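You operate a simulated robot arm through the tools that you are given. There is no shell and no other tool. Be economical: measure what you need, move in short steps, check, and stop when the job is done.

You run a simulated two-armed robot. Do the job below in one go: nothing can be reset, and whatever is moved stays where it is left.

## Task
Pull the yellow plug from the green elbow and fit the push spool home.
Fine: the other hand holds the elbow for the pull; plug in the plugs tray.

The check looks at the end state, three seconds after you hand in, the way a careful person would. Anything else that was tipped, shoved, dropped, spilled or broken makes it a failure.

## Robot
Two 6-joint arms with two-finger parallel grippers on one trunk, on a base that drives. Base frame: it is fixed to the floor where the robot stands at the start and does not move with it; the origin is under the middle of the robot, x ahead of it, y to its left, z up. Lengths are in m, angles in rad, forces in N, time in s.
The left shoulder is at the start at [0.06, 0.187, 1.172], the right one opposite. With the tool pointing down near the work surface each hand reaches from about 0.1 to 0.6 m from the robot's upright axis, wherever it stands, measured 20 degrees to its own side. Places, roughly: elbow socket [0.5, 0, 0.9]; scrap [0.7, 0.3, 0.8]; yellow plug (6x3x7 cm) [0.5, 0, 0.9]. Payload 1.57 kg a hand.
Tool frame (each hand has its own): the origin (TCP) lies between the finger pads and is the grasp point; the fingertips stand 0.03 m ahead of it; z points along the fingers, y is the line along which they close. Largest opening 0.11 m; finger width 0.024, thickness 0.012; the body of the gripper, 0.048 by 0.112 m, starts 0.078 m behind the TCP.
Orientation is that of the tool frame in the base frame, as [roll, pitch, yaw] about the fixed x, y, z axes, in that order (R = Rz(yaw) Ry(pitch) Rx(roll)). With the fingers straight down and closing along the base's y, the tool's x points along the base's -x, its y along +y and its z along -z.

## Interface
- The arms move only by the tool jog_arm. It takes "left_rows", "right_rows" or both (then of equal length, played together; a hand with none holds still); each is a list that holds one entry, the list of rows, each a list of 7 numbers: the turn, a rotation vector about the tool's x, y, z in units of 5 degrees (1.0 is 5 degrees), then the shift along the tool's x, y, z in units of 25 mm (1.0 is 25 mm), then the closure in counts, from 0 (fully open) to 255 (shut). In form: [[[rx, ry, rz, dx, dy, dz, jaw], ...]]. A call has 1 to 12 rows; each row shifts and turns the commanded pose from where the row before left it, along the tool's axes as they then stand. A call with a number of a shift or a turn outside -1 to 1 is refused whole. A row lasts 0.2 s, in which the tool goes at most 0.05 m and 0.15 rad; a call with a longer step from one row to the next is refused whole, and so is a gripper value outside its range. A pose out of reach is approached as far as the arm can. The call stops where the force on the tool passes 40 N (or 10 N more than at its start, if that is more) or the arm is blocked; 0.2 s more then pass. Each finger travels about 0.153 m/s and halts on what it meets, pressing with about 43 N; the grip force reading is that of the motor and also rises with nothing between the fingers. The clock runs only during rows and for 0.2 s after the last one: add rows that do not move to give the fingers time. The reply holds the time, the measured pose of the TCP, the force on the tool along the base axes, the opening and the grip force, in the units named above and with some noise, with the torque about the TCP (base axes, N m) and any sound that the robot's microphone picked up.
- Cameras (640 x 400 px; columns grow to the right, rows downward): "scene" is now at [0.0196, -0.0018, 1.7134]; the picture's right is [-0.02, -1.00, 0.00], its down [-0.76, 0.01, -0.65] and it looks along [0.65, -0.01, -0.76] (base axes); focal length 277 px, centre (320, 200). "left" rides on the left gripper at [0.07, -0.016, -0.141] in its tool frame; the picture's right is [0.23, 0.97, 0.00], its down [-0.86, 0.20, -0.48] and it looks along [-0.47, 0.11, 0.88] (tool axes); focal length 222 px, centre (320, 200). "right" rides on the right gripper at [0.07, 0.016, -0.141] in its tool frame; the picture's right is [-0.23, 0.97, 0.00], its down [-0.86, -0.20, -0.48] and it looks along [-0.47, -0.11, 0.88] (tool axes); focal length 222 px, centre (320, 200).
- get_image(camera): a new picture of that camera. The clock stands still meanwhile.
- lift_body(by): slides the trunk up (or, below 0, down) by that many m; the arms and the scene camera ride with it, the base frame stays. It gives what a move gives, with no picture.
- base_move(legs): drives the robot by 1 to 6 legs, each [ahead, left, turn to the left] in m, m and rad, along the robot's own axes; the way and the turn of a leg run together, so that a leg with both is an arc; at most 1.5 m and 3.142 rad a leg. The arms and the cameras ride along, it lands a little off, and it stops where it bumps. It gives what a move gives.
- turn_head(pan, tilt): turns the head with the scene camera to pan (to the left, within 1.501 rad either way) and tilt (down, from -0.506 to 1.204), counted from straight ahead of the robot. It gives what a move gives.
- measure_at(camera, pixels): for up to 12 pixels [column, row] of the newest picture of that camera ("zoom" is the newest enlarged one), the place [x, y, z] in the base frame of the surface seen there, good to about 0.002 m. The clock stands still meanwhile.
- inspect(camera, box): a new picture of the part [left, top, right, bottom] of that camera's present view, enlarged. The clock stands still meanwhile.
- job_done(): hands the job in; it is judged then, once.

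Keep the steps short. Do not move on a guess: measure, check each grasp and each placing, and mend mistakes. In all there are 80 turns and 62 pictures (those below and enlarged ones count). Leave the grippers open and the arms clear of the work at the hand-in unless told otherwise, and finish with a single line.

The tools are called after ">>>" as a command line: name --argument value ..., lists and objects as JSON in quotes. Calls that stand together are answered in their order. jog_arm: Moves the arms, as the interface text tells. Its arguments: {"type":"object","properties":{"left_rows":{"type":"array","items":{"type":"array","items":{"type":"array","items":{"type":"number"}}}},"right_rows":{"type":"array","items":{"type":"array","items":{"type":"array","items":{"type":"number"}}}}},"required":[]} The other tools are called the same way: lift_body (by) slides the trunk up or down; base_move (legs) drives the base; turn_head (pan, tilt) turns the head that bears the scene camera; get_image (camera) takes a picture; measure_at (camera, pixels) gives the place of the surface under pixels of a picture; inspect (camera, box) takes an enlarged picture of a part of a camera's view; job_done () hands the job in.

At the start:

```text
t: 0.0
left_tcp_pos: [0.4603, 0.2061, 1.2513]
left_tool_rot: [-3.141, 0.0, 3.14]
left_ft_force: [-0.1, -1.0, 0.5]
left_torque: [0.01, -0.01, 0.0]
left_gripper_width: 0.1101
left_finger_force: 0.0
right_tcp_pos: [0.4347, -0.1738, 1.2235]
right_tool_rot: [-3.139, 0.0, 3.141]
right_ft_force: [0.0, 0.1, -1.2]
right_torque: [-0.01, 0.03, 0.0]
right_gripper_width: 0.1098
right_finger_force: 0.0
trunk travel left (down, up): [-0.8, 0.19]
robot x, y, heading: [0.0022, 0.0032, -0.002]
head pan, tilt: [-0.016, 0.866]
```

scene: 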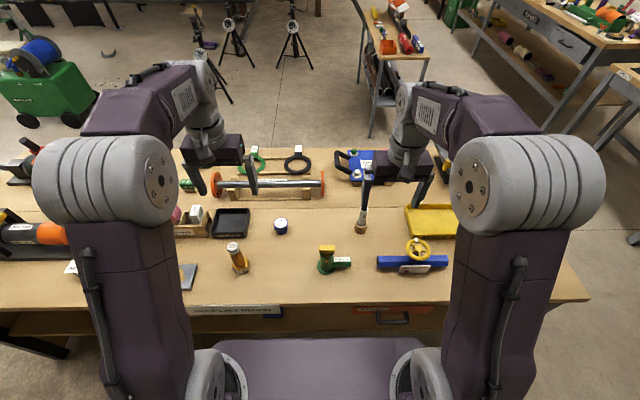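
right: 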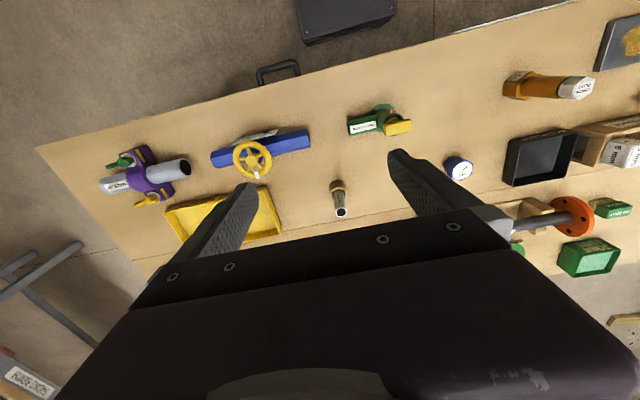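
left: 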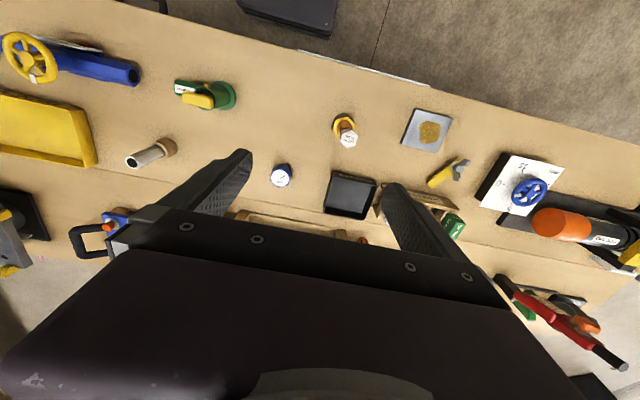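

I start by looking closely at the elbow near (330,260) and the trays and spools around it.

>>> inspect --camera "scene" --box '[280, 220, 400, 295]'

>>> inspect --camera "scene" --box '[160, 180, 320, 280]'

>>> inspect --camera "scene" --box '[320, 140, 480, 280]'

```text
5.33 times, centred on (340, 258) of scene
```

zoom: 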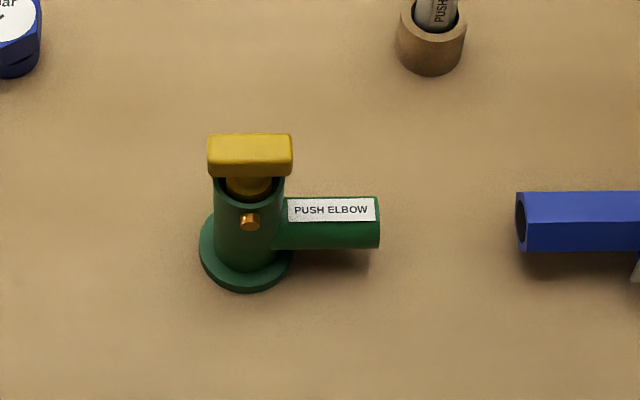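

```text
4.00 times, centred on (240, 230) of scene
```

zoom: 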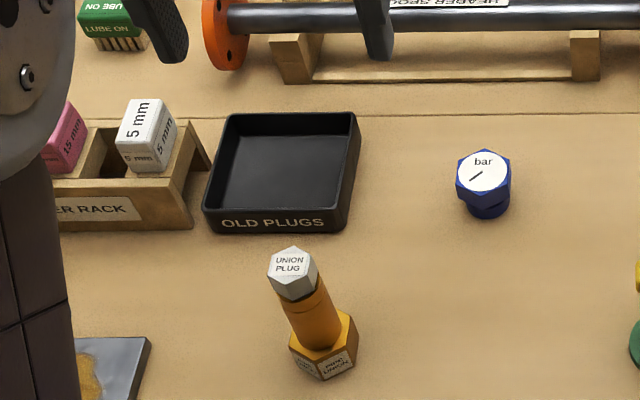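

```text
2.86 times, centred on (400, 210) of scene
```

zoom: 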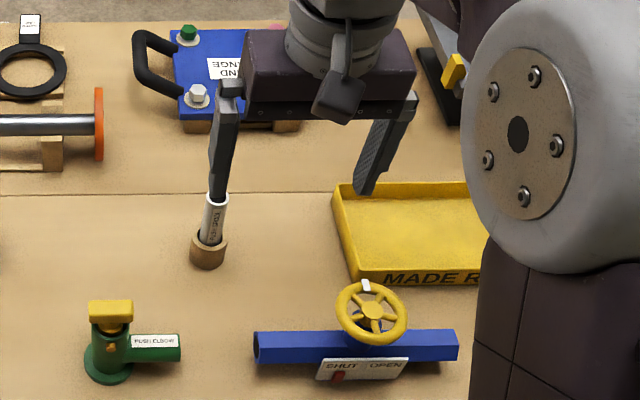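

The spool (with "PUSH" label) stands in a wooden cup near (362,225), and the "OLD PLUGS" tray is at (231,222). I measure the elbow, spool and tray.

>>> measure_at --camera "scene" --pixels '[[327, 247], [327, 253], [327, 261], [350, 262], [337, 260], [325, 271], [361, 228], [364, 213], [365, 182], [231, 225], [232, 211], [281, 222]]'

>>> inspect --camera "right" --box '[300, 80, 460, 220]'

>>> inspect --camera "left" --box '[100, 60, 260, 180]'

```text
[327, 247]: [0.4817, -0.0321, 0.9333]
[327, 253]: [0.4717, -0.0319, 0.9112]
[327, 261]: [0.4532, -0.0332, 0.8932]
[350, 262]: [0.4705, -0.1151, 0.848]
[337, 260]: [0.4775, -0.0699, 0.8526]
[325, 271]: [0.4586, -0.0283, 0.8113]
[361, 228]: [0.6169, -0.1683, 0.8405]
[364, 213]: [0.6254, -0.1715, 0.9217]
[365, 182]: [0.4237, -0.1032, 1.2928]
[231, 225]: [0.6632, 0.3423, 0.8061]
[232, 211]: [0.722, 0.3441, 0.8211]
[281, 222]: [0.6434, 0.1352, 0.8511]
```

```text
2.86 times, centred on (380, 150) of right
```

zoom: 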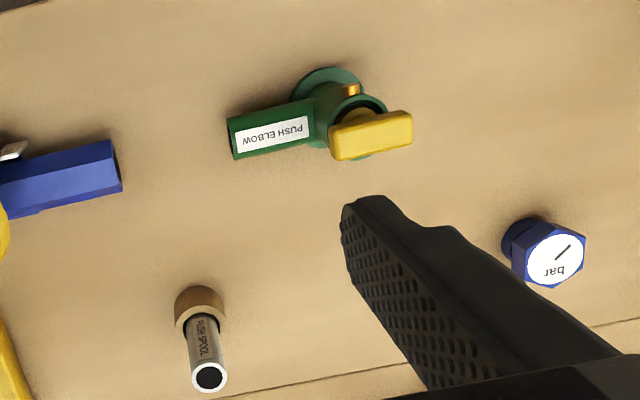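

```text
3.33 times, centred on (180, 120) of left
```

zoom: 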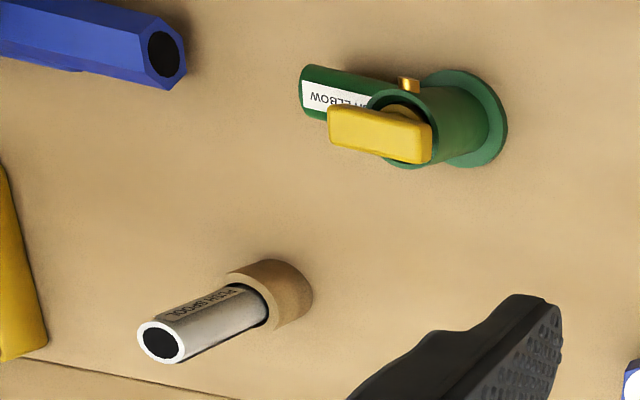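

Next I measure the table's front edge, the valve handwheel, bar and rim details, using a fresh zoom on the elbow.

>>> inspect --camera "scene" --box '[300, 235, 364, 275]'

>>> measure_at --camera "scene" --pixels '[[330, 302], [418, 240], [430, 250], [380, 262], [418, 268], [445, 262], [360, 205], [281, 232], [240, 265], [237, 245]]'

>>> measure_at --camera "zoom" --pixels '[[195, 110], [345, 110], [270, 105], [270, 135], [195, 155], [345, 155], [270, 160], [220, 210], [330, 210], [262, 260], [480, 200], [500, 290]]'

```text
10.00 times, centred on (332, 255) of scene
```

zoom: 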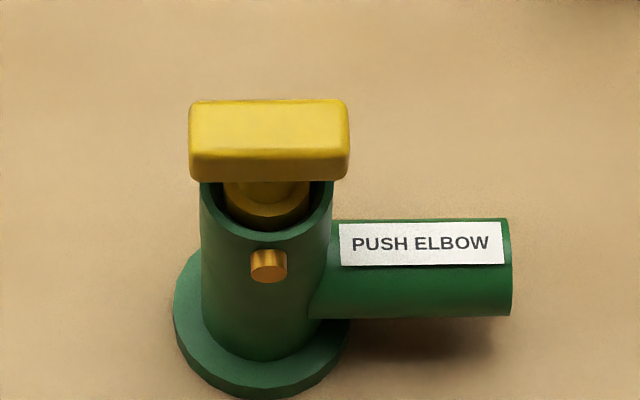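

```text
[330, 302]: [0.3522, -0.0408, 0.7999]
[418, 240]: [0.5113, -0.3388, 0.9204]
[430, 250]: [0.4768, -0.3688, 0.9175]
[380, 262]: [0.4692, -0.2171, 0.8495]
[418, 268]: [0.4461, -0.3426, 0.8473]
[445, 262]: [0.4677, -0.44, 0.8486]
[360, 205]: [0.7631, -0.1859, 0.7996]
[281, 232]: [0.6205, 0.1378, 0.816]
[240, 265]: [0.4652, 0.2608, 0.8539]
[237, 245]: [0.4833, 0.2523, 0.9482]
```

```text
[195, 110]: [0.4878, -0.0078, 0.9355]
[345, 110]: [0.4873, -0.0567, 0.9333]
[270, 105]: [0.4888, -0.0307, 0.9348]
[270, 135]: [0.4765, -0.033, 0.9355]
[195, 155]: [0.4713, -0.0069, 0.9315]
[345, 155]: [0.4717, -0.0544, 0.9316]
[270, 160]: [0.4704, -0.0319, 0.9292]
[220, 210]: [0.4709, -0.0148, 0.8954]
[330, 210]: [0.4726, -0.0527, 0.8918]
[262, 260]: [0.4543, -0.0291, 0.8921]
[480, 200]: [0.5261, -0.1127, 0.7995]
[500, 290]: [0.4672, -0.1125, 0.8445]
```

The plug bar spans y −0.006…−0.056, x≈0.471…0.489, top z 0.935. The branch points to −y at z≈0.84. Both hands should close along x, so I turn both by +90° about the tool z, in place and high up.

>>> jog_arm --left_rows '[[[0, 0, 1, 0, 0, 0, 0], [0, 0, 1, 0, 0, 0, 0], [0, 0, 1, 0, 0, 0, 0], [0, 0, 1, 0, 0, 0, 0], [0, 0, 1, 0, 0, 0, 0], [0, 0, 1, 0, 0, 0, 0], [0, 0, 1, 0, 0, 0, 0], [0, 0, 1, 0, 0, 0, 0], [0, 0, 1, 0, 0, 0, 0], [0, 0, 1, 0, 0, 0, 0], [0, 0, 1, 0, 0, 0, 0], [0, 0, 1, 0, 0, 0, 0]]]' --right_rows '[[[0, 0, 1, 0, 0, 0, 0], [0, 0, 1, 0, 0, 0, 0], [0, 0, 1, 0, 0, 0, 0], [0, 0, 1, 0, 0, 0, 0], [0, 0, 1, 0, 0, 0, 0], [0, 0, 1, 0, 0, 0, 0], [0, 0, 1, 0, 0, 0, 0], [0, 0, 1, 0, 0, 0, 0], [0, 0, 1, 0, 0, 0, 0], [0, 0, 1, 0, 0, 0, 0], [0, 0, 1, 0, 0, 0, 0], [0, 0, 1, 0, 0, 0, 0]]]'

>>> jog_arm --left_rows '[[[0, 0, 1, 0, 0, 0, 0], [0, 0, 1, 0, 0, 0, 0], [0, 0, 1, 0, 0, 0, 0], [0, 0, 1, 0, 0, 0, 0], [0, 0, 1, 0, 0, 0, 0], [0, 0, 1, 0, 0, 0, 0]]]' --right_rows '[[[0, 0, 1, 0, 0, 0, 0], [0, 0, 1, 0, 0, 0, 0], [0, 0, 1, 0, 0, 0, 0], [0, 0, 1, 0, 0, 0, 0], [0, 0, 1, 0, 0, 0, 0], [0, 0, 1, 0, 0, 0, 0]]]'

>>> get_image --camera "right"

>>> get_image --camera "scene"

```text
t: 2.6
left_tcp_pos: [0.4603, 0.2062, 1.2499]
left_tool_rot: [3.141, 0.0, 2.093]
left_ft_force: [-0.4, 0.1, 0.0]
left_torque: [0.02, 0.02, 0.0]
left_gripper_width: 0.1098
left_finger_force: 0.1
right_tcp_pos: [0.4353, -0.1727, 1.2246]
right_tool_rot: [3.141, 0.001, 2.095]
right_ft_force: [0.6, 0.5, 0.2]
right_torque: [-0.01, -0.01, 0.01]
right_gripper_width: 0.1101
right_finger_force: 0.1
trunk travel left (down, up): [-0.8, 0.19]
robot x, y, heading: [0.0002, -0.0009, 0.001]
head pan, tilt: [-0.016, 0.866]
```

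```text
t: 4.0
left_tcp_pos: [0.4605, 0.2056, 1.249]
left_tool_rot: [3.141, -0.001, 1.568]
left_ft_force: [1.0, 1.0, 0.6]
left_torque: [-0.03, 0.0, 0.0]
left_gripper_width: 0.1099
left_finger_force: 0.0
right_tcp_pos: [0.4361, -0.1734, 1.2239]
right_tool_rot: [3.141, 0.001, 1.568]
right_ft_force: [0.8, -0.1, -0.4]
right_torque: [0.0, 0.0, 0.04]
right_gripper_width: 0.1099
right_finger_force: 0.1
trunk travel left (down, up): [-0.8, 0.19]
robot x, y, heading: [-0.0005, -0.0005, -0.001]
head pan, tilt: [-0.016, 0.866]
```

```text
52 pictures are left
```

right: 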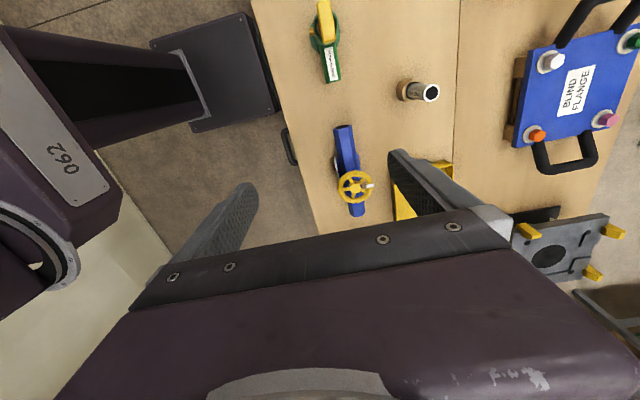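

```text
51 pictures are left
```

scene: 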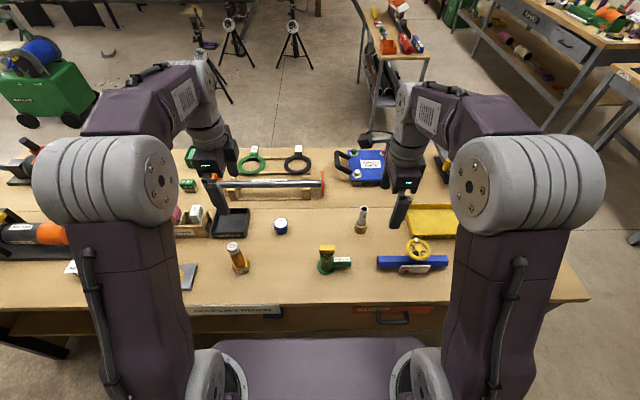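

Now the right hand tilts 40° so its fingers will come at the branch from the right, clear of the left hand.

>>> jog_arm --right_rows '[[[0, 1, 0, 0, 0, 0, 0], [0, 1, 0, 0, 0, 0, 0], [0, 1, 0, 0, 0, 0, 0], [0, 1, 0, 0, 0, 0, 0], [0, 1, 0, 0, 0, 0, 0], [0, 1, 0, 0, 0, 0, 0], [0, 1, 0, 0, 0, 0, 0], [0, 1, 0, 0, 0, 0, 0]]]'

>>> jog_arm --right_rows '[[[0, 0, 0, -0.746, 0.176, 0.888, 0], [0, 0, 0, -0.746, 0.176, 0.888, 0], [0, 0, 0, -0.746, 0.176, 0.888, 0], [0, 0, 0, -0.746, 0.176, 0.888, 0], [0, 0, 0, -0.746, 0.176, 0.888, 0], [0, 0, 0, -0.746, 0.176, 0.888, 0], [0, 0, 0, -0.746, 0.176, 0.888, 0], [0, 0, 0, -0.746, 0.176, 0.888, 0]]]'

>>> get_image --camera "right"

>>> get_image --camera "scene"

```text
t: 5.8
left_tcp_pos: [0.4613, 0.205, 1.2496]
left_tool_rot: [-3.141, 0.0, 1.569]
left_ft_force: [0.0, 0.8, 0.6]
left_torque: [-0.03, -0.03, 0.01]
left_gripper_width: 0.1101
left_finger_force: 0.1
right_tcp_pos: [0.4356, -0.1743, 1.2235]
right_tool_rot: [-3.141, -0.701, 1.572]
right_ft_force: [0.2, 0.4, 0.2]
right_torque: [0.03, -0.02, 0.01]
right_gripper_width: 0.11
right_finger_force: 0.1
trunk travel left (down, up): [-0.8, 0.19]
robot x, y, heading: [0.0022, -0.0035, -0.001]
head pan, tilt: [-0.016, 0.866]
```

```text
t: 7.6
left_tcp_pos: [0.4605, 0.2049, 1.2489]
left_tool_rot: [3.14, 0.0, 1.572]
left_ft_force: [0.2, -0.2, 0.2]
left_torque: [0.01, -0.05, 0.01]
left_gripper_width: 0.11
left_finger_force: 0.2
right_tcp_pos: [0.4706, -0.174, 0.9926]
right_tool_rot: [-3.141, -0.698, 1.571]
right_ft_force: [-0.1, 0.5, -0.1]
right_torque: [-0.02, -0.01, 0.03]
right_gripper_width: 0.11
right_finger_force: 0.0
trunk travel left (down, up): [-0.8, 0.19]
robot x, y, heading: [0.0001, 0.0001, 0.002]
head pan, tilt: [-0.016, 0.866]
```

```text
50 pictures are left
```

right: 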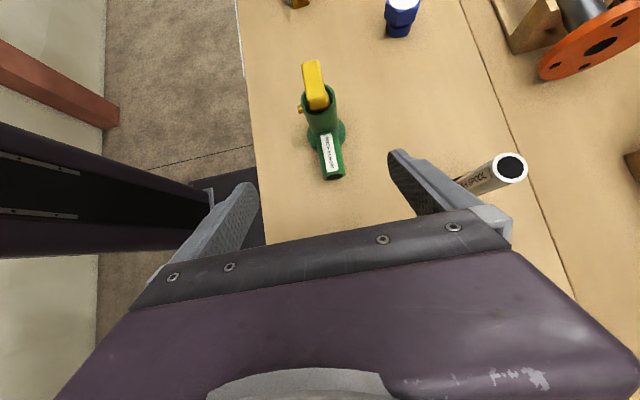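

```text
49 pictures are left
```

scene: 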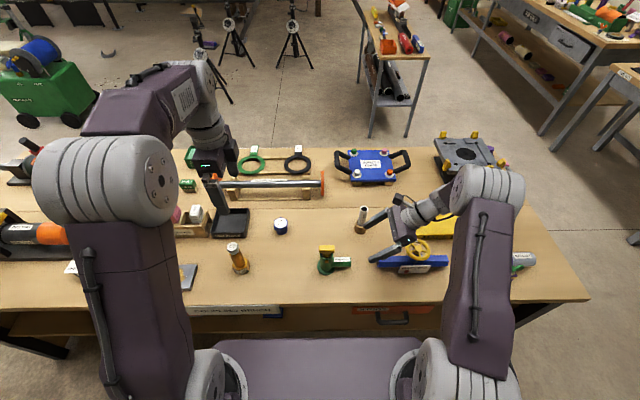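

The spool is well clear of the forward finger. I zoom on the branch in the right camera and measure its sides and end.

>>> inspect --camera "right" --box '[272, 50, 384, 190]'

```text
2.86 times, centred on (328, 120) of right
```

zoom: 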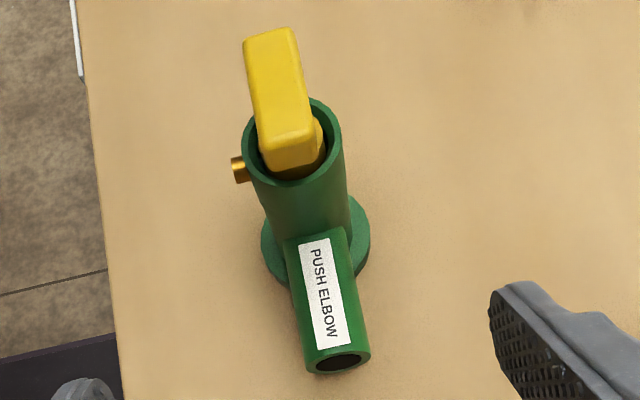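

>>> measure_at --camera "zoom" --pixels '[[309, 355], [364, 345], [335, 347], [296, 300], [350, 290], [252, 135], [338, 125], [330, 105], [275, 188], [235, 168], [272, 40], [285, 150]]'

```text
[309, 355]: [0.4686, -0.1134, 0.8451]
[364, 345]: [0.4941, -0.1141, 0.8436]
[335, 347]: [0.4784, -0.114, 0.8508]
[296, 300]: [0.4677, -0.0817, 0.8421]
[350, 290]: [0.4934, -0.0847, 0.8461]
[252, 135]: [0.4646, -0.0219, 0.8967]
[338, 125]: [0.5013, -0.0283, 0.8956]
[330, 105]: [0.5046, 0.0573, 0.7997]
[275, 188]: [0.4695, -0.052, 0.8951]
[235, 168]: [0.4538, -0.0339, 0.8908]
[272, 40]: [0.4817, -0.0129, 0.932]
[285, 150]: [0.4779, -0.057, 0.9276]
```

The branch axis is at x≈0.481, z≈0.840, end at y −0.114. I align the right hand and slide along its tool z to TCP (0.481, −0.100, 0.842), jaws open.

>>> jog_arm --right_rows '[[[0, 0, 0, -0.8, 0.21, 0, 0], [0, 0, 0, -0.8, 0.21, 0, 0], [0, 0, 0, 0, 0, 0.8, 0], [0, 0, 0, 0, 0, 0.8, 0], [0, 0, 0, 0, 0, 0.8, 0], [0, 0, 0, 0, 0, 0.8, 0], [0, 0, 0, 0, 0, 0.8, 0], [0, 0, 0, 0, 0, 0.8, 0], [0, 0, 0, 0, 0, 0.8, 0], [0, 0, 0, 0, 0, 0.8, 0], [0, 0, 0, 0, 0, 0, 0]]]'

>>> get_image --camera "right"

>>> inspect --camera "scene" --box '[280, 200, 440, 300]'

```text
t: 10.0
left_tcp_pos: [0.461, 0.2053, 1.2501]
left_tool_rot: [3.141, 0.0, 1.573]
left_ft_force: [0.3, -0.8, 0.0]
left_torque: [0.0, -0.01, 0.0]
left_gripper_width: 0.1102
left_finger_force: 0.0
right_tcp_pos: [0.4817, -0.1012, 0.844]
right_tool_rot: [3.14, -0.698, 1.571]
right_ft_force: [0.2, 0.0, 0.0]
right_torque: [-0.02, 0.01, -0.04]
right_gripper_width: 0.1101
right_finger_force: 0.0
trunk travel left (down, up): [-0.8, 0.19]
robot x, y, heading: [-0.0014, -0.0024, 0.003]
head pan, tilt: [-0.016, 0.866]
```

```text
47 pictures are left
```

right: 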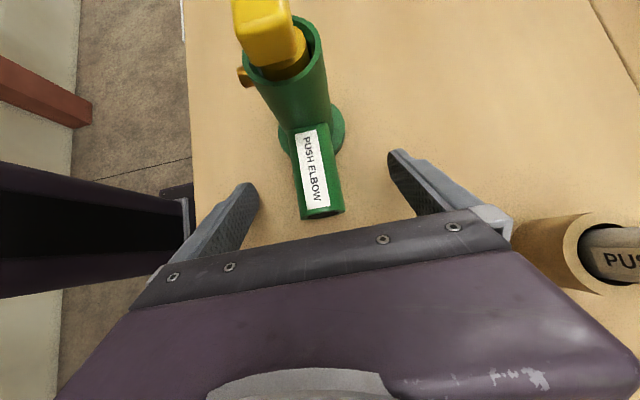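

```text
4.00 times, centred on (360, 250) of scene
```

zoom: 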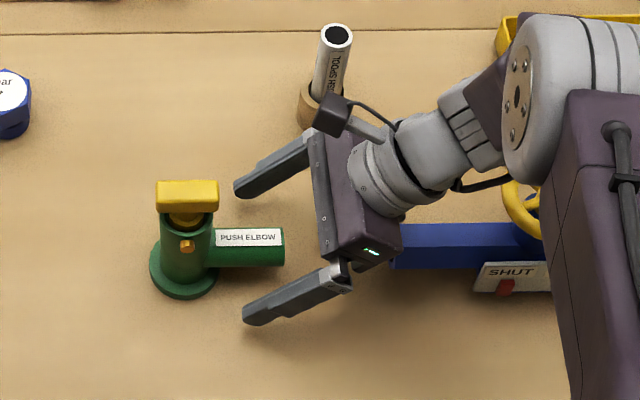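

The branch is centred between the fingers (tips at columns 257 and 390, branch at ~322). I close the right hand on it.

>>> jog_arm --right_rows '[[[0, 0, 0, 0, 0, 0, 130], [0, 0, 0, 0, 0, 0, 170], [0, 0, 0, 0, 0, 0, 200], [0, 0, 0, 0, 0, 0, 255], [0, 0, 0, 0, 0, 0, 255]]]'

>>> inspect --camera "scene" --box '[280, 200, 440, 300]'

```text
t: 11.2
left_tcp_pos: [0.4601, 0.2066, 1.2507]
left_tool_rot: [-3.141, 0.001, 1.569]
left_ft_force: [0.0, 0.8, 0.0]
left_torque: [-0.02, 0.03, 0.04]
left_gripper_width: 0.1099
left_finger_force: 0.1
right_tcp_pos: [0.4802, -0.101, 0.8454]
right_tool_rot: [-3.142, -0.698, 1.571]
right_ft_force: [0.7, -0.5, 3.7]
right_torque: [0.12, -0.26, -0.32]
right_gripper_width: 0.0312
right_finger_force: 40.4
trunk travel left (down, up): [-0.8, 0.19]
robot x, y, heading: [-0.0032, -0.0011, 0.003]
head pan, tilt: [-0.016, 0.866]
```

```text
4.00 times, centred on (360, 250) of scene
```

zoom: 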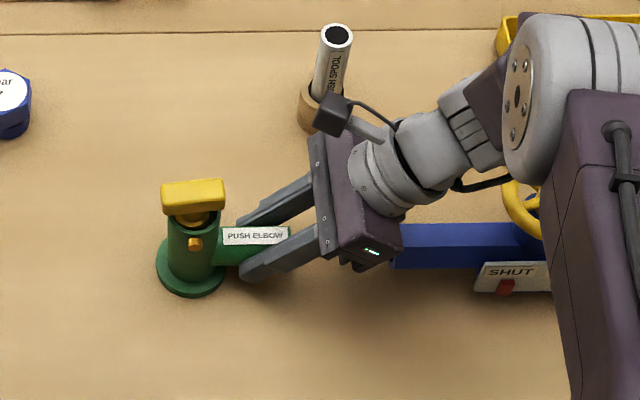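

The grip is firm (0.031 m, 40 N); the elbow shifted a few mm. I re-measure the plug bar before the left hand goes in.

>>> inspect --camera "scene" --box '[300, 235, 364, 275]'

>>> measure_at --camera "zoom" --pixels '[[215, 105], [290, 100], [355, 100], [215, 145], [290, 140], [360, 140], [280, 170], [230, 210], [350, 210], [285, 270], [250, 380], [440, 230]]'

```text
10.00 times, centred on (332, 255) of scene
```

zoom: 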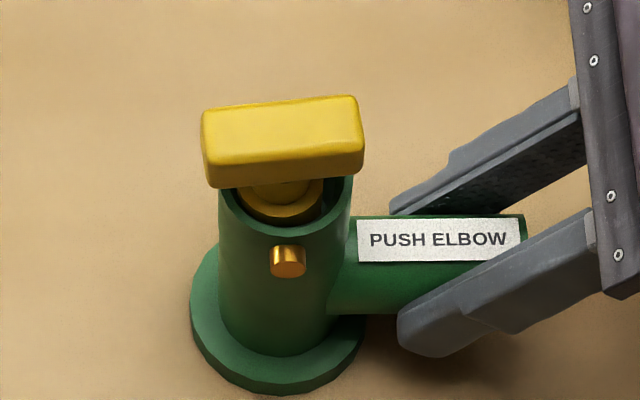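

```text
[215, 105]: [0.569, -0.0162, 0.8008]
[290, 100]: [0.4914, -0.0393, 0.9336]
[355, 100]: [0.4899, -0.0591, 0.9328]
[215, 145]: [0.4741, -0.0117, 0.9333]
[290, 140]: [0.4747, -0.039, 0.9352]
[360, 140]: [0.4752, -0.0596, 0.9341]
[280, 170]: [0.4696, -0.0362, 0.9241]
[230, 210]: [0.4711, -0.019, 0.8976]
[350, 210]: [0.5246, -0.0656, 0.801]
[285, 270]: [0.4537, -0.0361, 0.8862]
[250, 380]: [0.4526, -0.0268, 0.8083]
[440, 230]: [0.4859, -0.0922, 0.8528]
```

The bar centre is now (0.481, −0.036), top 0.935, nearly along y. I bring the left hand above it, first to about z 1.05.

>>> jog_arm --left_rows '[[[0, 0, 0, -0.97, 0.084, 0.8, 0], [0, 0, 0, -0.97, 0.084, 0.8, 0], [0, 0, 0, -0.97, 0.084, 0.8, 0], [0, 0, 0, -0.97, 0.084, 0.8, 0], [0, 0, 0, -0.97, 0.084, 0.8, 0], [0, 0, 0, -0.97, 0.084, 0.8, 0], [0, 0, 0, -0.97, 0.084, 0.8, 0], [0, 0, 0, -0.97, 0.084, 0.8, 0], [0, 0, 0, -0.97, 0.084, 0.8, 0], [0, 0, 0, -0.97, 0.084, 0.8, 0], [0, 0, 0, 0, 0, 0, 0]]]'

>>> get_image --camera "left"

>>> get_image --camera "scene"

```text
t: 13.6
left_tcp_pos: [0.48, -0.0371, 1.0504]
left_tool_rot: [-3.14, -0.001, 1.571]
left_ft_force: [0.4, 0.5, 0.0]
left_torque: [0.02, 0.0, -0.03]
left_gripper_width: 0.11
left_finger_force: 0.2
right_tcp_pos: [0.4796, -0.101, 0.8445]
right_tool_rot: [3.142, -0.696, 1.57]
right_ft_force: [0.2, 1.8, -0.2]
right_torque: [0.02, 0.74, 1.28]
right_gripper_width: 0.0312
right_finger_force: 39.6
trunk travel left (down, up): [-0.8, 0.19]
robot x, y, heading: [-0.0024, 0.0019, -0.0]
head pan, tilt: [-0.016, 0.866]
```

```text
43 pictures are left
```

left: 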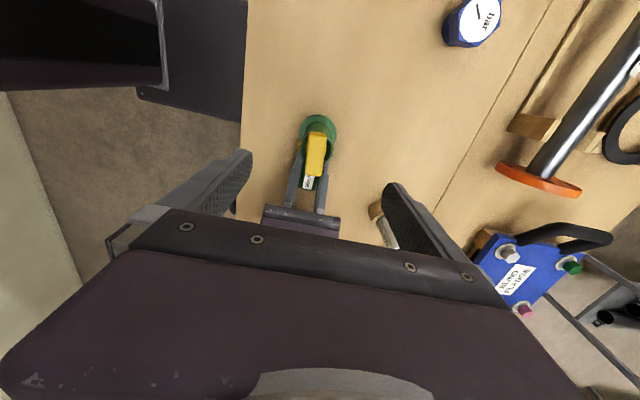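

```text
42 pictures are left
```

scene: 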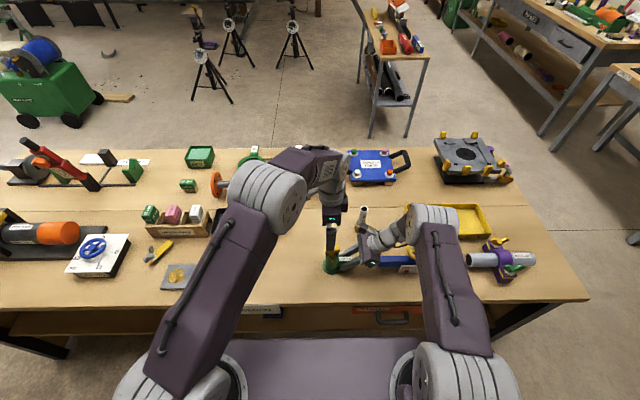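

It is aligned over the bar. I go straight down to TCP z≈0.938 with the jaws still open.

>>> jog_arm --left_rows '[[[0, 0, 0, 0.02, 0, 0.75, 0], [0, 0, 0, 0.02, 0, 0.75, 0], [0, 0, 0, 0, 0, 0.75, 0], [0, 0, 0, 0, 0, 0.75, 0], [0, 0, 0, 0, 0, 0.75, 0], [0, 0, 0, 0, 0, 0.75, 0], [0, 0, 0, 0, 0, 0, 0]]]'

>>> inspect --camera "left" --box '[200, 80, 440, 230]'

>>> inspect --camera "scene" --box '[280, 200, 440, 300]'

```text
t: 15.2
left_tcp_pos: [0.4814, -0.0356, 0.9377]
left_tool_rot: [-3.142, 0.0, 1.57]
left_ft_force: [0.2, -0.4, 0.0]
left_torque: [0.03, -0.01, 0.01]
left_gripper_width: 0.1099
left_finger_force: 0.1
right_tcp_pos: [0.4807, -0.1016, 0.8449]
right_tool_rot: [3.14, -0.698, 1.571]
right_ft_force: [-0.4, -2.0, 5.5]
right_torque: [0.05, -0.19, -0.25]
right_gripper_width: 0.0309
right_finger_force: 40.0
trunk travel left (down, up): [-0.8, 0.19]
robot x, y, heading: [-0.0024, -0.0006, -0.005]
head pan, tilt: [-0.016, 0.866]
```

```text
2.67 times, centred on (320, 155) of left
```

zoom: 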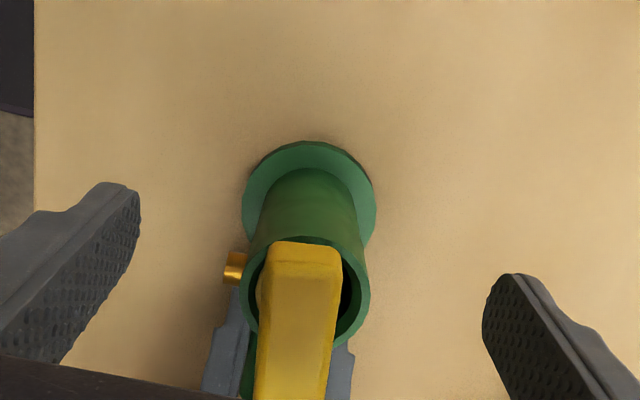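

```text
4.00 times, centred on (360, 250) of scene
```

zoom: 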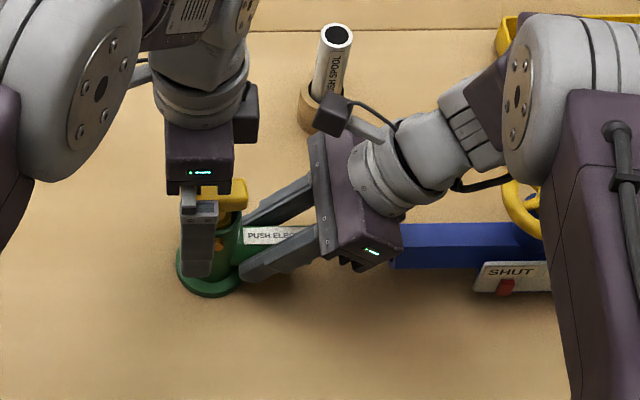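

The elbow seems to have shifted toward the right hand a little. I re-measure before closing.

>>> inspect --camera "scene" --box '[308, 235, 372, 275]'

>>> measure_at --camera "left" --pixels '[[325, 173], [322, 185], [304, 200], [340, 200], [330, 215]]'

```text
10.00 times, centred on (340, 255) of scene
```

zoom: 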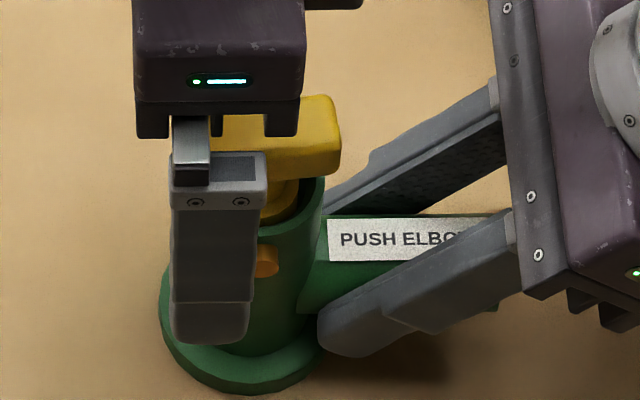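

```text
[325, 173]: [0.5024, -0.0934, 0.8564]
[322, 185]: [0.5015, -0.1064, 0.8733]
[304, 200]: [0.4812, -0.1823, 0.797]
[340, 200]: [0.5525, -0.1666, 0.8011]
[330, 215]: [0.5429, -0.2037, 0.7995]
```

>>> measure_at --camera "zoom" --pixels '[[330, 110], [240, 115], [325, 155], [290, 150], [315, 200], [265, 260], [170, 290], [250, 385], [315, 350], [340, 250], [400, 240], [180, 350]]'

>>> inspect --camera "left" --box '[240, 130, 400, 230]'

```text
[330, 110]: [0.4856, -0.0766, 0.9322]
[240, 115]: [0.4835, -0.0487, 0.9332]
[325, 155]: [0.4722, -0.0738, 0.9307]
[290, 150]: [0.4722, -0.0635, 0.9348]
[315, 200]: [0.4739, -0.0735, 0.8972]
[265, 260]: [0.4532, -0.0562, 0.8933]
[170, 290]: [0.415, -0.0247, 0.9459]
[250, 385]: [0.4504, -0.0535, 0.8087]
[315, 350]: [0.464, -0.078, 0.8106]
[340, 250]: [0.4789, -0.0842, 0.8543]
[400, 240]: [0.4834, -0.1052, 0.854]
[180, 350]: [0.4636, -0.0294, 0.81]
```

```text
4.00 times, centred on (320, 180) of left
```

zoom: 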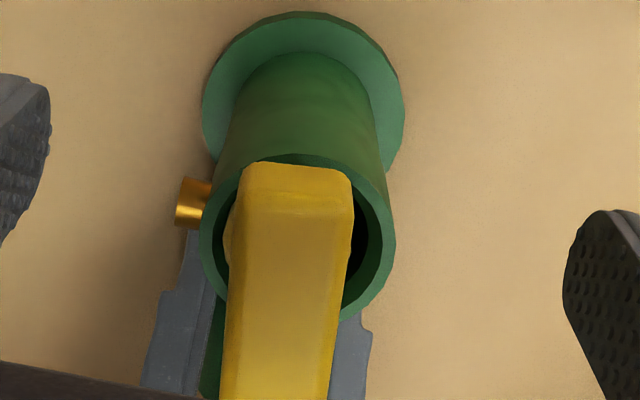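

The elbow is still upright, but it slid about 2 cm in −y into the right grip. The bar centre is now y≈−0.054. I shift the left hand by −0.018 in y and look again.

>>> jog_arm --left_rows '[[[0, 0, 0, -0.36, -0.02, 0, 0], [0, 0, 0, -0.36, -0.02, 0, 0], [0, 0, 0, 0, 0, 0, 0]]]'

>>> inspect --camera "scene" --box '[308, 235, 372, 275]'

>>> measure_at --camera "zoom" --pixels '[[330, 110], [325, 155], [315, 200], [250, 385], [340, 250], [180, 350]]'

```text
t: 16.0
left_tcp_pos: [0.4809, -0.0541, 0.9375]
left_tool_rot: [3.14, 0.0, 1.571]
left_ft_force: [0.0, -0.5, -0.3]
left_torque: [0.0, 0.04, -0.01]
left_gripper_width: 0.1099
left_finger_force: 0.1
right_tcp_pos: [0.4796, -0.1019, 0.8445]
right_tool_rot: [3.141, -0.698, 1.571]
right_ft_force: [-0.5, -0.4, 3.9]
right_torque: [0.0, 0.15, 0.15]
right_gripper_width: 0.0313
right_finger_force: 39.8
trunk travel left (down, up): [-0.8, 0.19]
robot x, y, heading: [-0.0027, -0.0027, -0.001]
head pan, tilt: [-0.016, 0.866]
```

```text
10.00 times, centred on (340, 255) of scene
```

zoom: 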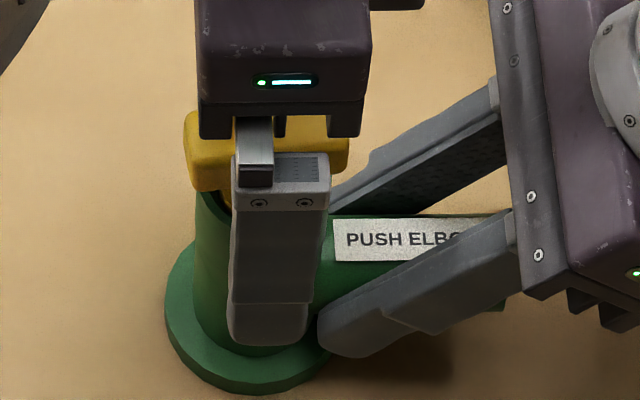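

```text
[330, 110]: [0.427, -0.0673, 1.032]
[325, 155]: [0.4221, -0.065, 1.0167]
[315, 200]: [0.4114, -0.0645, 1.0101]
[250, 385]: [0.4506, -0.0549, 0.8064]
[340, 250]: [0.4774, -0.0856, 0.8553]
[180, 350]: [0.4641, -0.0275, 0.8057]
```

The elbow has stopped moving and the left finger is centred on the bar. I close the left hand on it.

>>> jog_arm --left_rows '[[[0, 0, 0, 0, 0, 0, 130], [0, 0, 0, 0, 0, 0, 170], [0, 0, 0, 0, 0, 0, 200], [0, 0, 0, 0, 0, 0, 255], [0, 0, 0, 0, 0, 0, 255]]]'

>>> inspect --camera "scene" --box '[280, 200, 440, 300]'

>>> inspect --camera "left" --box '[240, 130, 400, 230]'

```text
t: 17.2
left_tcp_pos: [0.4802, -0.0533, 0.9383]
left_tool_rot: [-3.14, 0.002, 1.571]
left_ft_force: [-0.5, -0.1, 0.4]
left_torque: [0.02, 0.0, 0.0]
left_gripper_width: 0.0207
left_finger_force: 34.4
right_tcp_pos: [0.4798, -0.1009, 0.8452]
right_tool_rot: [-3.141, -0.697, 1.571]
right_ft_force: [0.7, -0.8, -0.2]
right_torque: [-0.05, -0.12, -0.09]
right_gripper_width: 0.0314
right_finger_force: 40.5
trunk travel left (down, up): [-0.8, 0.19]
robot x, y, heading: [0.001, 0.0016, -0.004]
head pan, tilt: [-0.016, 0.866]
```

```text
4.00 times, centred on (360, 250) of scene
```

zoom: 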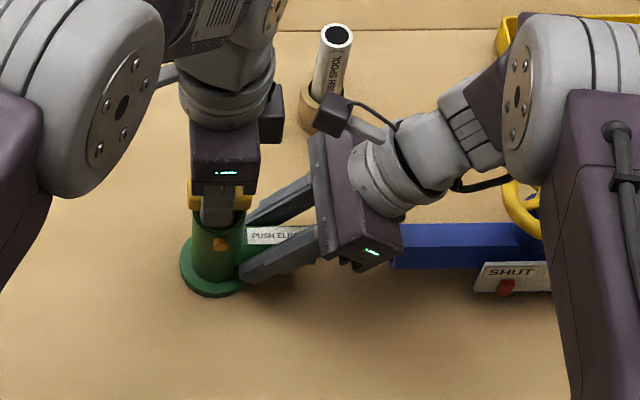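

```text
4.00 times, centred on (320, 180) of left
```

zoom: 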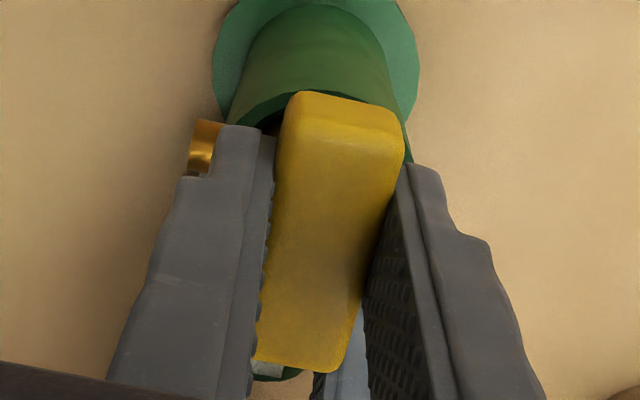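

Both hands have a grip (bar 0.021 m, 34 N). I pull straight up slowly, 6 mm a row, with the right hand holding.

>>> jog_arm --left_rows '[[[0, 0, 0, 0, 0, -0.25, 255], [0, 0, 0, 0, 0, -0.25, 255], [0, 0, 0, 0, 0, -0.25, 255], [0, 0, 0, 0, 0, -0.25, 255], [0, 0, 0, 0, 0, 0, 255]]]'

>>> inspect --camera "scene" --box '[280, 200, 440, 300]'

```text
t: 18.4
left_tcp_pos: [0.48, -0.0533, 0.9627]
left_tool_rot: [-3.141, -0.002, 1.569]
left_ft_force: [0.1, -0.5, 0.1]
left_torque: [-0.01, 0.0, -0.01]
left_gripper_width: 0.0207
left_finger_force: 34.3
right_tcp_pos: [0.4806, -0.1003, 0.8438]
right_tool_rot: [3.141, -0.698, 1.572]
right_ft_force: [-1.1, -0.6, 0.4]
right_torque: [-0.07, 0.0, 0.08]
right_gripper_width: 0.0319
right_finger_force: 40.8
trunk travel left (down, up): [-0.8, 0.19]
robot x, y, heading: [0.0014, 0.0008, -0.001]
head pan, tilt: [-0.016, 0.866]
```

```text
4.00 times, centred on (360, 250) of scene
```

zoom: 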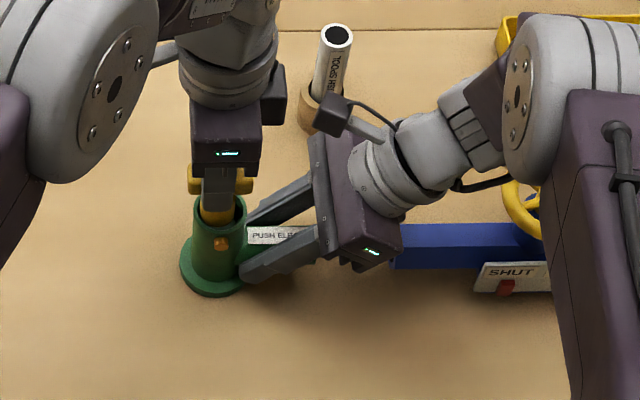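

The plug is sliding out easily while the elbow stays put. I keep pulling up.

>>> jog_arm --left_rows '[[[0, 0, 0, 0, 0, -0.4, 255], [0, 0, 0, 0, 0, -0.4, 255], [0, 0, 0, 0, 0, -0.4, 255], [0, 0, 0, 0, 0, -0.4, 255], [0, 0, 0, 0, 0, -0.4, 255], [0, 0, 0, 0, 0, -0.6, 255], [0, 0, 0, 0, 0, -0.8, 255], [0, 0, 0, 0, 0, -0.8, 255], [0, 0, 0, 0, 0, -0.8, 255], [0, 0, 0, 0, 0, -0.8, 255], [0, 0, 0, 0, 0, 0, 255]]]'

>>> inspect --camera "scene" --box '[280, 180, 440, 300]'

```text
t: 20.8
left_tcp_pos: [0.4805, -0.0545, 1.107]
left_tool_rot: [-3.141, 0.0, 1.571]
left_ft_force: [-0.5, 0.4, -0.3]
left_torque: [-0.01, 0.0, -0.01]
left_gripper_width: 0.0207
left_finger_force: 34.0
right_tcp_pos: [0.4797, -0.1009, 0.8442]
right_tool_rot: [-3.141, -0.698, 1.572]
right_ft_force: [0.2, -0.2, -0.5]
right_torque: [-0.04, 0.02, 0.11]
right_gripper_width: 0.0321
right_finger_force: 40.4
trunk travel left (down, up): [-0.8, 0.19]
robot x, y, heading: [0.0014, 0.0015, 0.003]
head pan, tilt: [-0.016, 0.866]
```

```text
3.33 times, centred on (360, 240) of scene
```

zoom: 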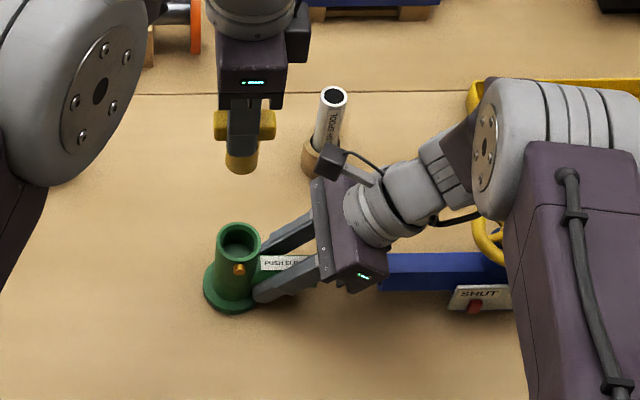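

The plug is out and the elbow is upright. The right hand opens and backs out along its tool z, then lifts; I hold the plug still.

>>> jog_arm --right_rows '[[[0, 0, 0, 0, 0, 0, 170], [0, 0, 0, 0, 0, 0, 120], [0, 0, 0, 0, 0, 0, 60], [0, 0, 0, 0, 0, 0, 30], [0, 0, 0, 0, 0, 0, 30], [0, 0, 0, 0, 0, -0.5, 30], [0, 0, 0, 0, 0, -0.8, 30], [0, 0, 0, 0, 0, -0.8, 30], [0, 0, 0, 0, 0, -0.8, 30], [0, 0, 0, 0, 0, -0.8, 30], [0, 0, 0, 0, 0, -0.8, 30], [0, 0, 0, 0, 0, 0, 30]]]'

>>> get_image --camera "scene"

```text
t: 23.4
left_tcp_pos: [0.4798, -0.0537, 1.1056]
left_tool_rot: [-3.141, -0.001, 1.571]
left_ft_force: [0.0, 0.0, 0.2]
left_torque: [-0.03, 0.01, 0.0]
left_gripper_width: 0.0209
left_finger_force: 34.1
right_tcp_pos: [0.4814, -0.1742, 0.9302]
right_tool_rot: [-3.141, -0.698, 1.571]
right_ft_force: [0.6, 1.0, -0.7]
right_torque: [-0.01, 0.0, 0.03]
right_gripper_width: 0.0972
right_finger_force: 0.1
trunk travel left (down, up): [-0.8, 0.19]
robot x, y, heading: [-0.0026, 0.0001, 0.001]
head pan, tilt: [-0.016, 0.866]
```

```text
32 pictures are left
```

scene: 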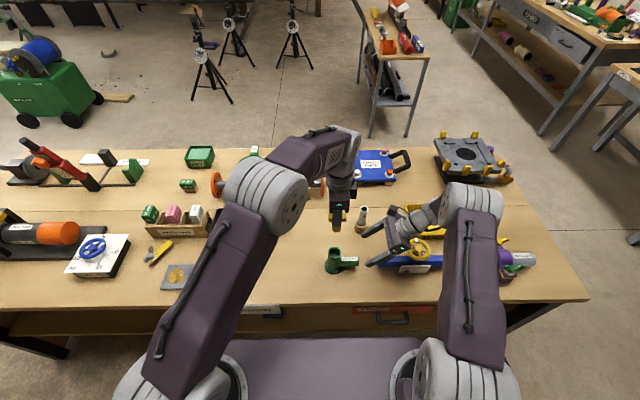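

Now the right hand lifts straight up and the left carries the plug to the left, both high.

>>> jog_arm --right_rows '[[[0, 0, 0, 0.643, 0, -0.766, 30], [0, 0, 0, 0.643, 0, -0.766, 30], [0, 0, 0, 0.643, 0, -0.766, 30], [0, 0, 0, 0.643, 0, -0.766, 30], [0, 0, 0, 0.643, 0, -0.766, 30], [0, 0, 0, 0.643, 0, -0.766, 30], [0, 0, 0, 0.643, 0, -0.766, 30], [0, 0, 0, 0.643, 0, -0.766, 30], [0, 0, 0, 0, 0, 0, 30], [0, 0, 0, 0, 0, 0, 30]]]' --left_rows '[[[0, 0, 0, 0.9, 0, -0.2, 255], [0, 0, 0, 0.9, 0, -0.2, 255], [0, 0, 0, 0.9, 0, -0.2, 255], [0, 0, 0, 0.9, 0, -0.2, 255], [0, 0, 0, 0.9, 0, -0.2, 255], [0, 0, 0, 0.9, 0, -0.2, 255], [0, 0, 0, 0.9, 0, 0, 255], [0, 0, 0, 0.9, 0, 0, 255], [0, 0, 0, 0.9, 0, 0, 255], [0, 0, 0, 0.9, 0, 0, 255]]]'

>>> jog_arm --right_rows '[[[0, -1, 0, 0, 0, 0, 30], [0, -1, 0, 0, 0, 0, 30], [0, -1, 0, 0, 0, 0, 30], [0, -1, 0, 0, 0, 0, 30], [0, -1, 0, 0, 0, 0, 30], [0, -1, 0, 0, 0, 0, 30], [0, -1, 0, 0, 0, 0, 30], [0, -1, 0, 0, 0, 0, 30]]]' --left_rows '[[[0, 0, 0, 0.7, 0, 0, 255], [0, 0, 0, 0.7, 0, 0, 255], [0, 0, 0, 0.7, 0, 0, 255], [0, 0, 0, 0.7, 0, 0, 255], [0, 0, 0, 0, 0, 0, 255], [0, 0, 0, 0, 0, 0, 255], [0, 0, 0, 0, 0, 0, 255], [0, 0, 0, 0, 0, 0, 255]]]'

>>> base_move --legs '[[0.15, 0, 0]]'

>>> get_image --camera "scene"

```text
t: 25.6
left_tcp_pos: [0.4811, 0.1726, 1.138]
left_tool_rot: [-3.141, 0.001, 1.572]
left_ft_force: [0.1, 0.0, 0.3]
left_torque: [0.01, -0.04, -0.01]
left_gripper_width: 0.021
left_finger_force: 33.2
right_tcp_pos: [0.481, -0.172, 1.1312]
right_tool_rot: [-3.141, -0.698, 1.57]
right_ft_force: [0.1, -0.4, -0.7]
right_torque: [-0.01, 0.02, -0.03]
right_gripper_width: 0.0973
right_finger_force: 0.0
trunk travel left (down, up): [-0.8, 0.19]
robot x, y, heading: [0.0049, -0.0009, 0.0]
head pan, tilt: [-0.016, 0.866]
```

```text
t: 27.4
left_tcp_pos: [0.4802, 0.242, 1.1365]
left_tool_rot: [-3.141, 0.0, 1.571]
left_ft_force: [0.7, 0.1, -0.9]
left_torque: [0.02, 0.0, 0.0]
left_gripper_width: 0.0204
left_finger_force: 33.9
right_tcp_pos: [0.4814, -0.1728, 1.1304]
right_tool_rot: [-3.141, 0.002, 1.571]
right_ft_force: [-0.5, 0.0, -0.5]
right_torque: [-0.04, -0.03, 0.02]
right_gripper_width: 0.0972
right_finger_force: 0.1
trunk travel left (down, up): [-0.8, 0.19]
robot x, y, heading: [-0.0006, -0.0014, 0.0]
head pan, tilt: [-0.016, 0.866]
```

```text
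t: 28.8
left_tcp_pos: [0.6264, 0.2423, 1.1387]
left_tool_rot: [3.139, -0.002, 1.571]
left_ft_force: [-0.5, -0.7, 0.5]
left_torque: [0.0, -0.01, -0.02]
left_gripper_width: 0.0207
left_finger_force: 33.9
right_tcp_pos: [0.6276, -0.1727, 1.1321]
right_tool_rot: [3.14, -0.001, 1.572]
right_ft_force: [-0.5, -0.2, -0.6]
right_torque: [0.0, -0.02, 0.03]
right_gripper_width: 0.097
right_finger_force: 0.0
trunk travel left (down, up): [-0.8, 0.19]
robot x, y, heading: [0.1476, 0.0011, 0.001]
head pan, tilt: [-0.016, 0.866]
```

```text
31 pictures are left
```

scene: 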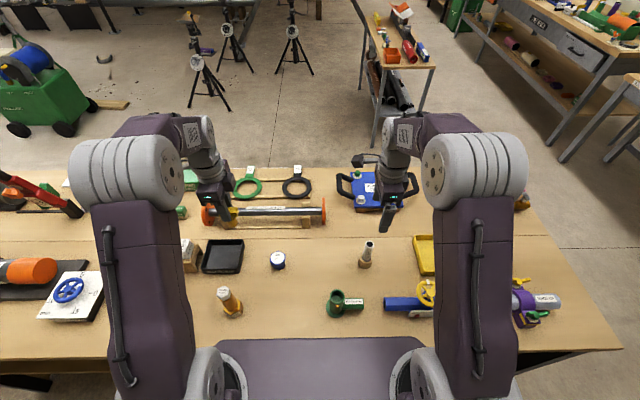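

The drive went clean. Now I measure the tray (about (223,256)), the spool (367,252) and the elbow from here.

>>> inspect --camera "scene" --box '[160, 210, 288, 290]'

>>> measure_at --camera "zoom" --pixels '[[230, 155], [420, 155], [205, 300], [400, 300], [240, 180], [390, 180], [225, 280], [380, 280], [310, 230], [420, 260], [130, 200]]'

>>> inspect --camera "scene" --box '[304, 230, 400, 330]'

>>> measure_at --camera "zoom" --pixels '[[427, 55], [407, 60], [445, 60], [420, 95], [408, 160], [440, 165], [398, 130], [215, 255], [185, 280], [250, 275], [215, 310]]'

```text
5.00 times, centred on (224, 250) of scene
```

zoom: 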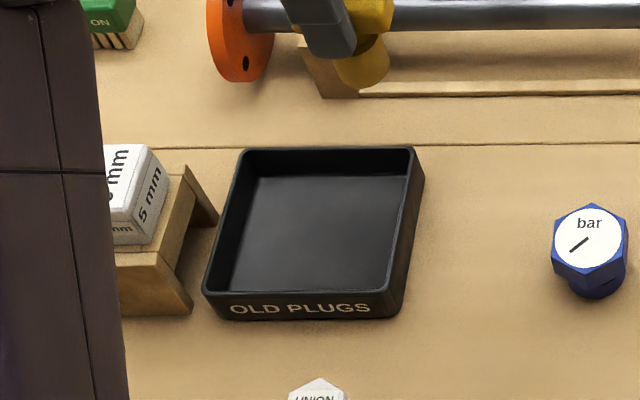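

```text
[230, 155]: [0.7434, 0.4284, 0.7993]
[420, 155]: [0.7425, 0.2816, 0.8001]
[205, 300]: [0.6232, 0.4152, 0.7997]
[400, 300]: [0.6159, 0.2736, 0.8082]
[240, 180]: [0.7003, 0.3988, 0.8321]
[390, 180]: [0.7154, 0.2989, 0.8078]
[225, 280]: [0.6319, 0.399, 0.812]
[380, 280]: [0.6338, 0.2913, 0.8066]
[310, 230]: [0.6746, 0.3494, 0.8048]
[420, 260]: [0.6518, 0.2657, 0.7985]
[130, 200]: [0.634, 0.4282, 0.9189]
```

```text
4.00 times, centred on (352, 280) of scene
```

zoom: 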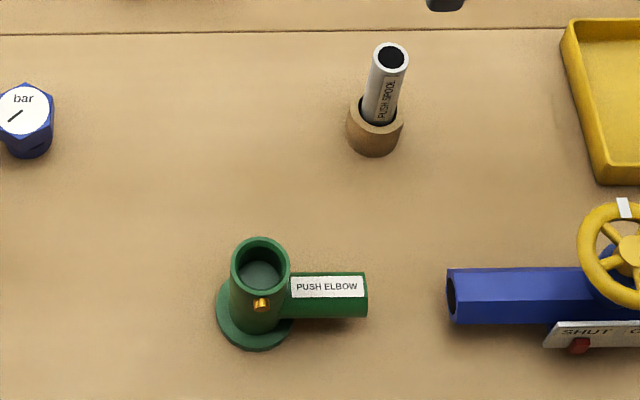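

```text
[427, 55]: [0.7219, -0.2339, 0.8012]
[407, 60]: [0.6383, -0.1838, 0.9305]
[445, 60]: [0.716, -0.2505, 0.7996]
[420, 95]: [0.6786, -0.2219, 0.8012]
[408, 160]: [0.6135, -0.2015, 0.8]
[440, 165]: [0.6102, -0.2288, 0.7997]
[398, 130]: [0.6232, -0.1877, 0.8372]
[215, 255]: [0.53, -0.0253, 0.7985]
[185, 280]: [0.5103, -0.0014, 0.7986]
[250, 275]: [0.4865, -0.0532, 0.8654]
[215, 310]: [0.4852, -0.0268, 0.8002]
```

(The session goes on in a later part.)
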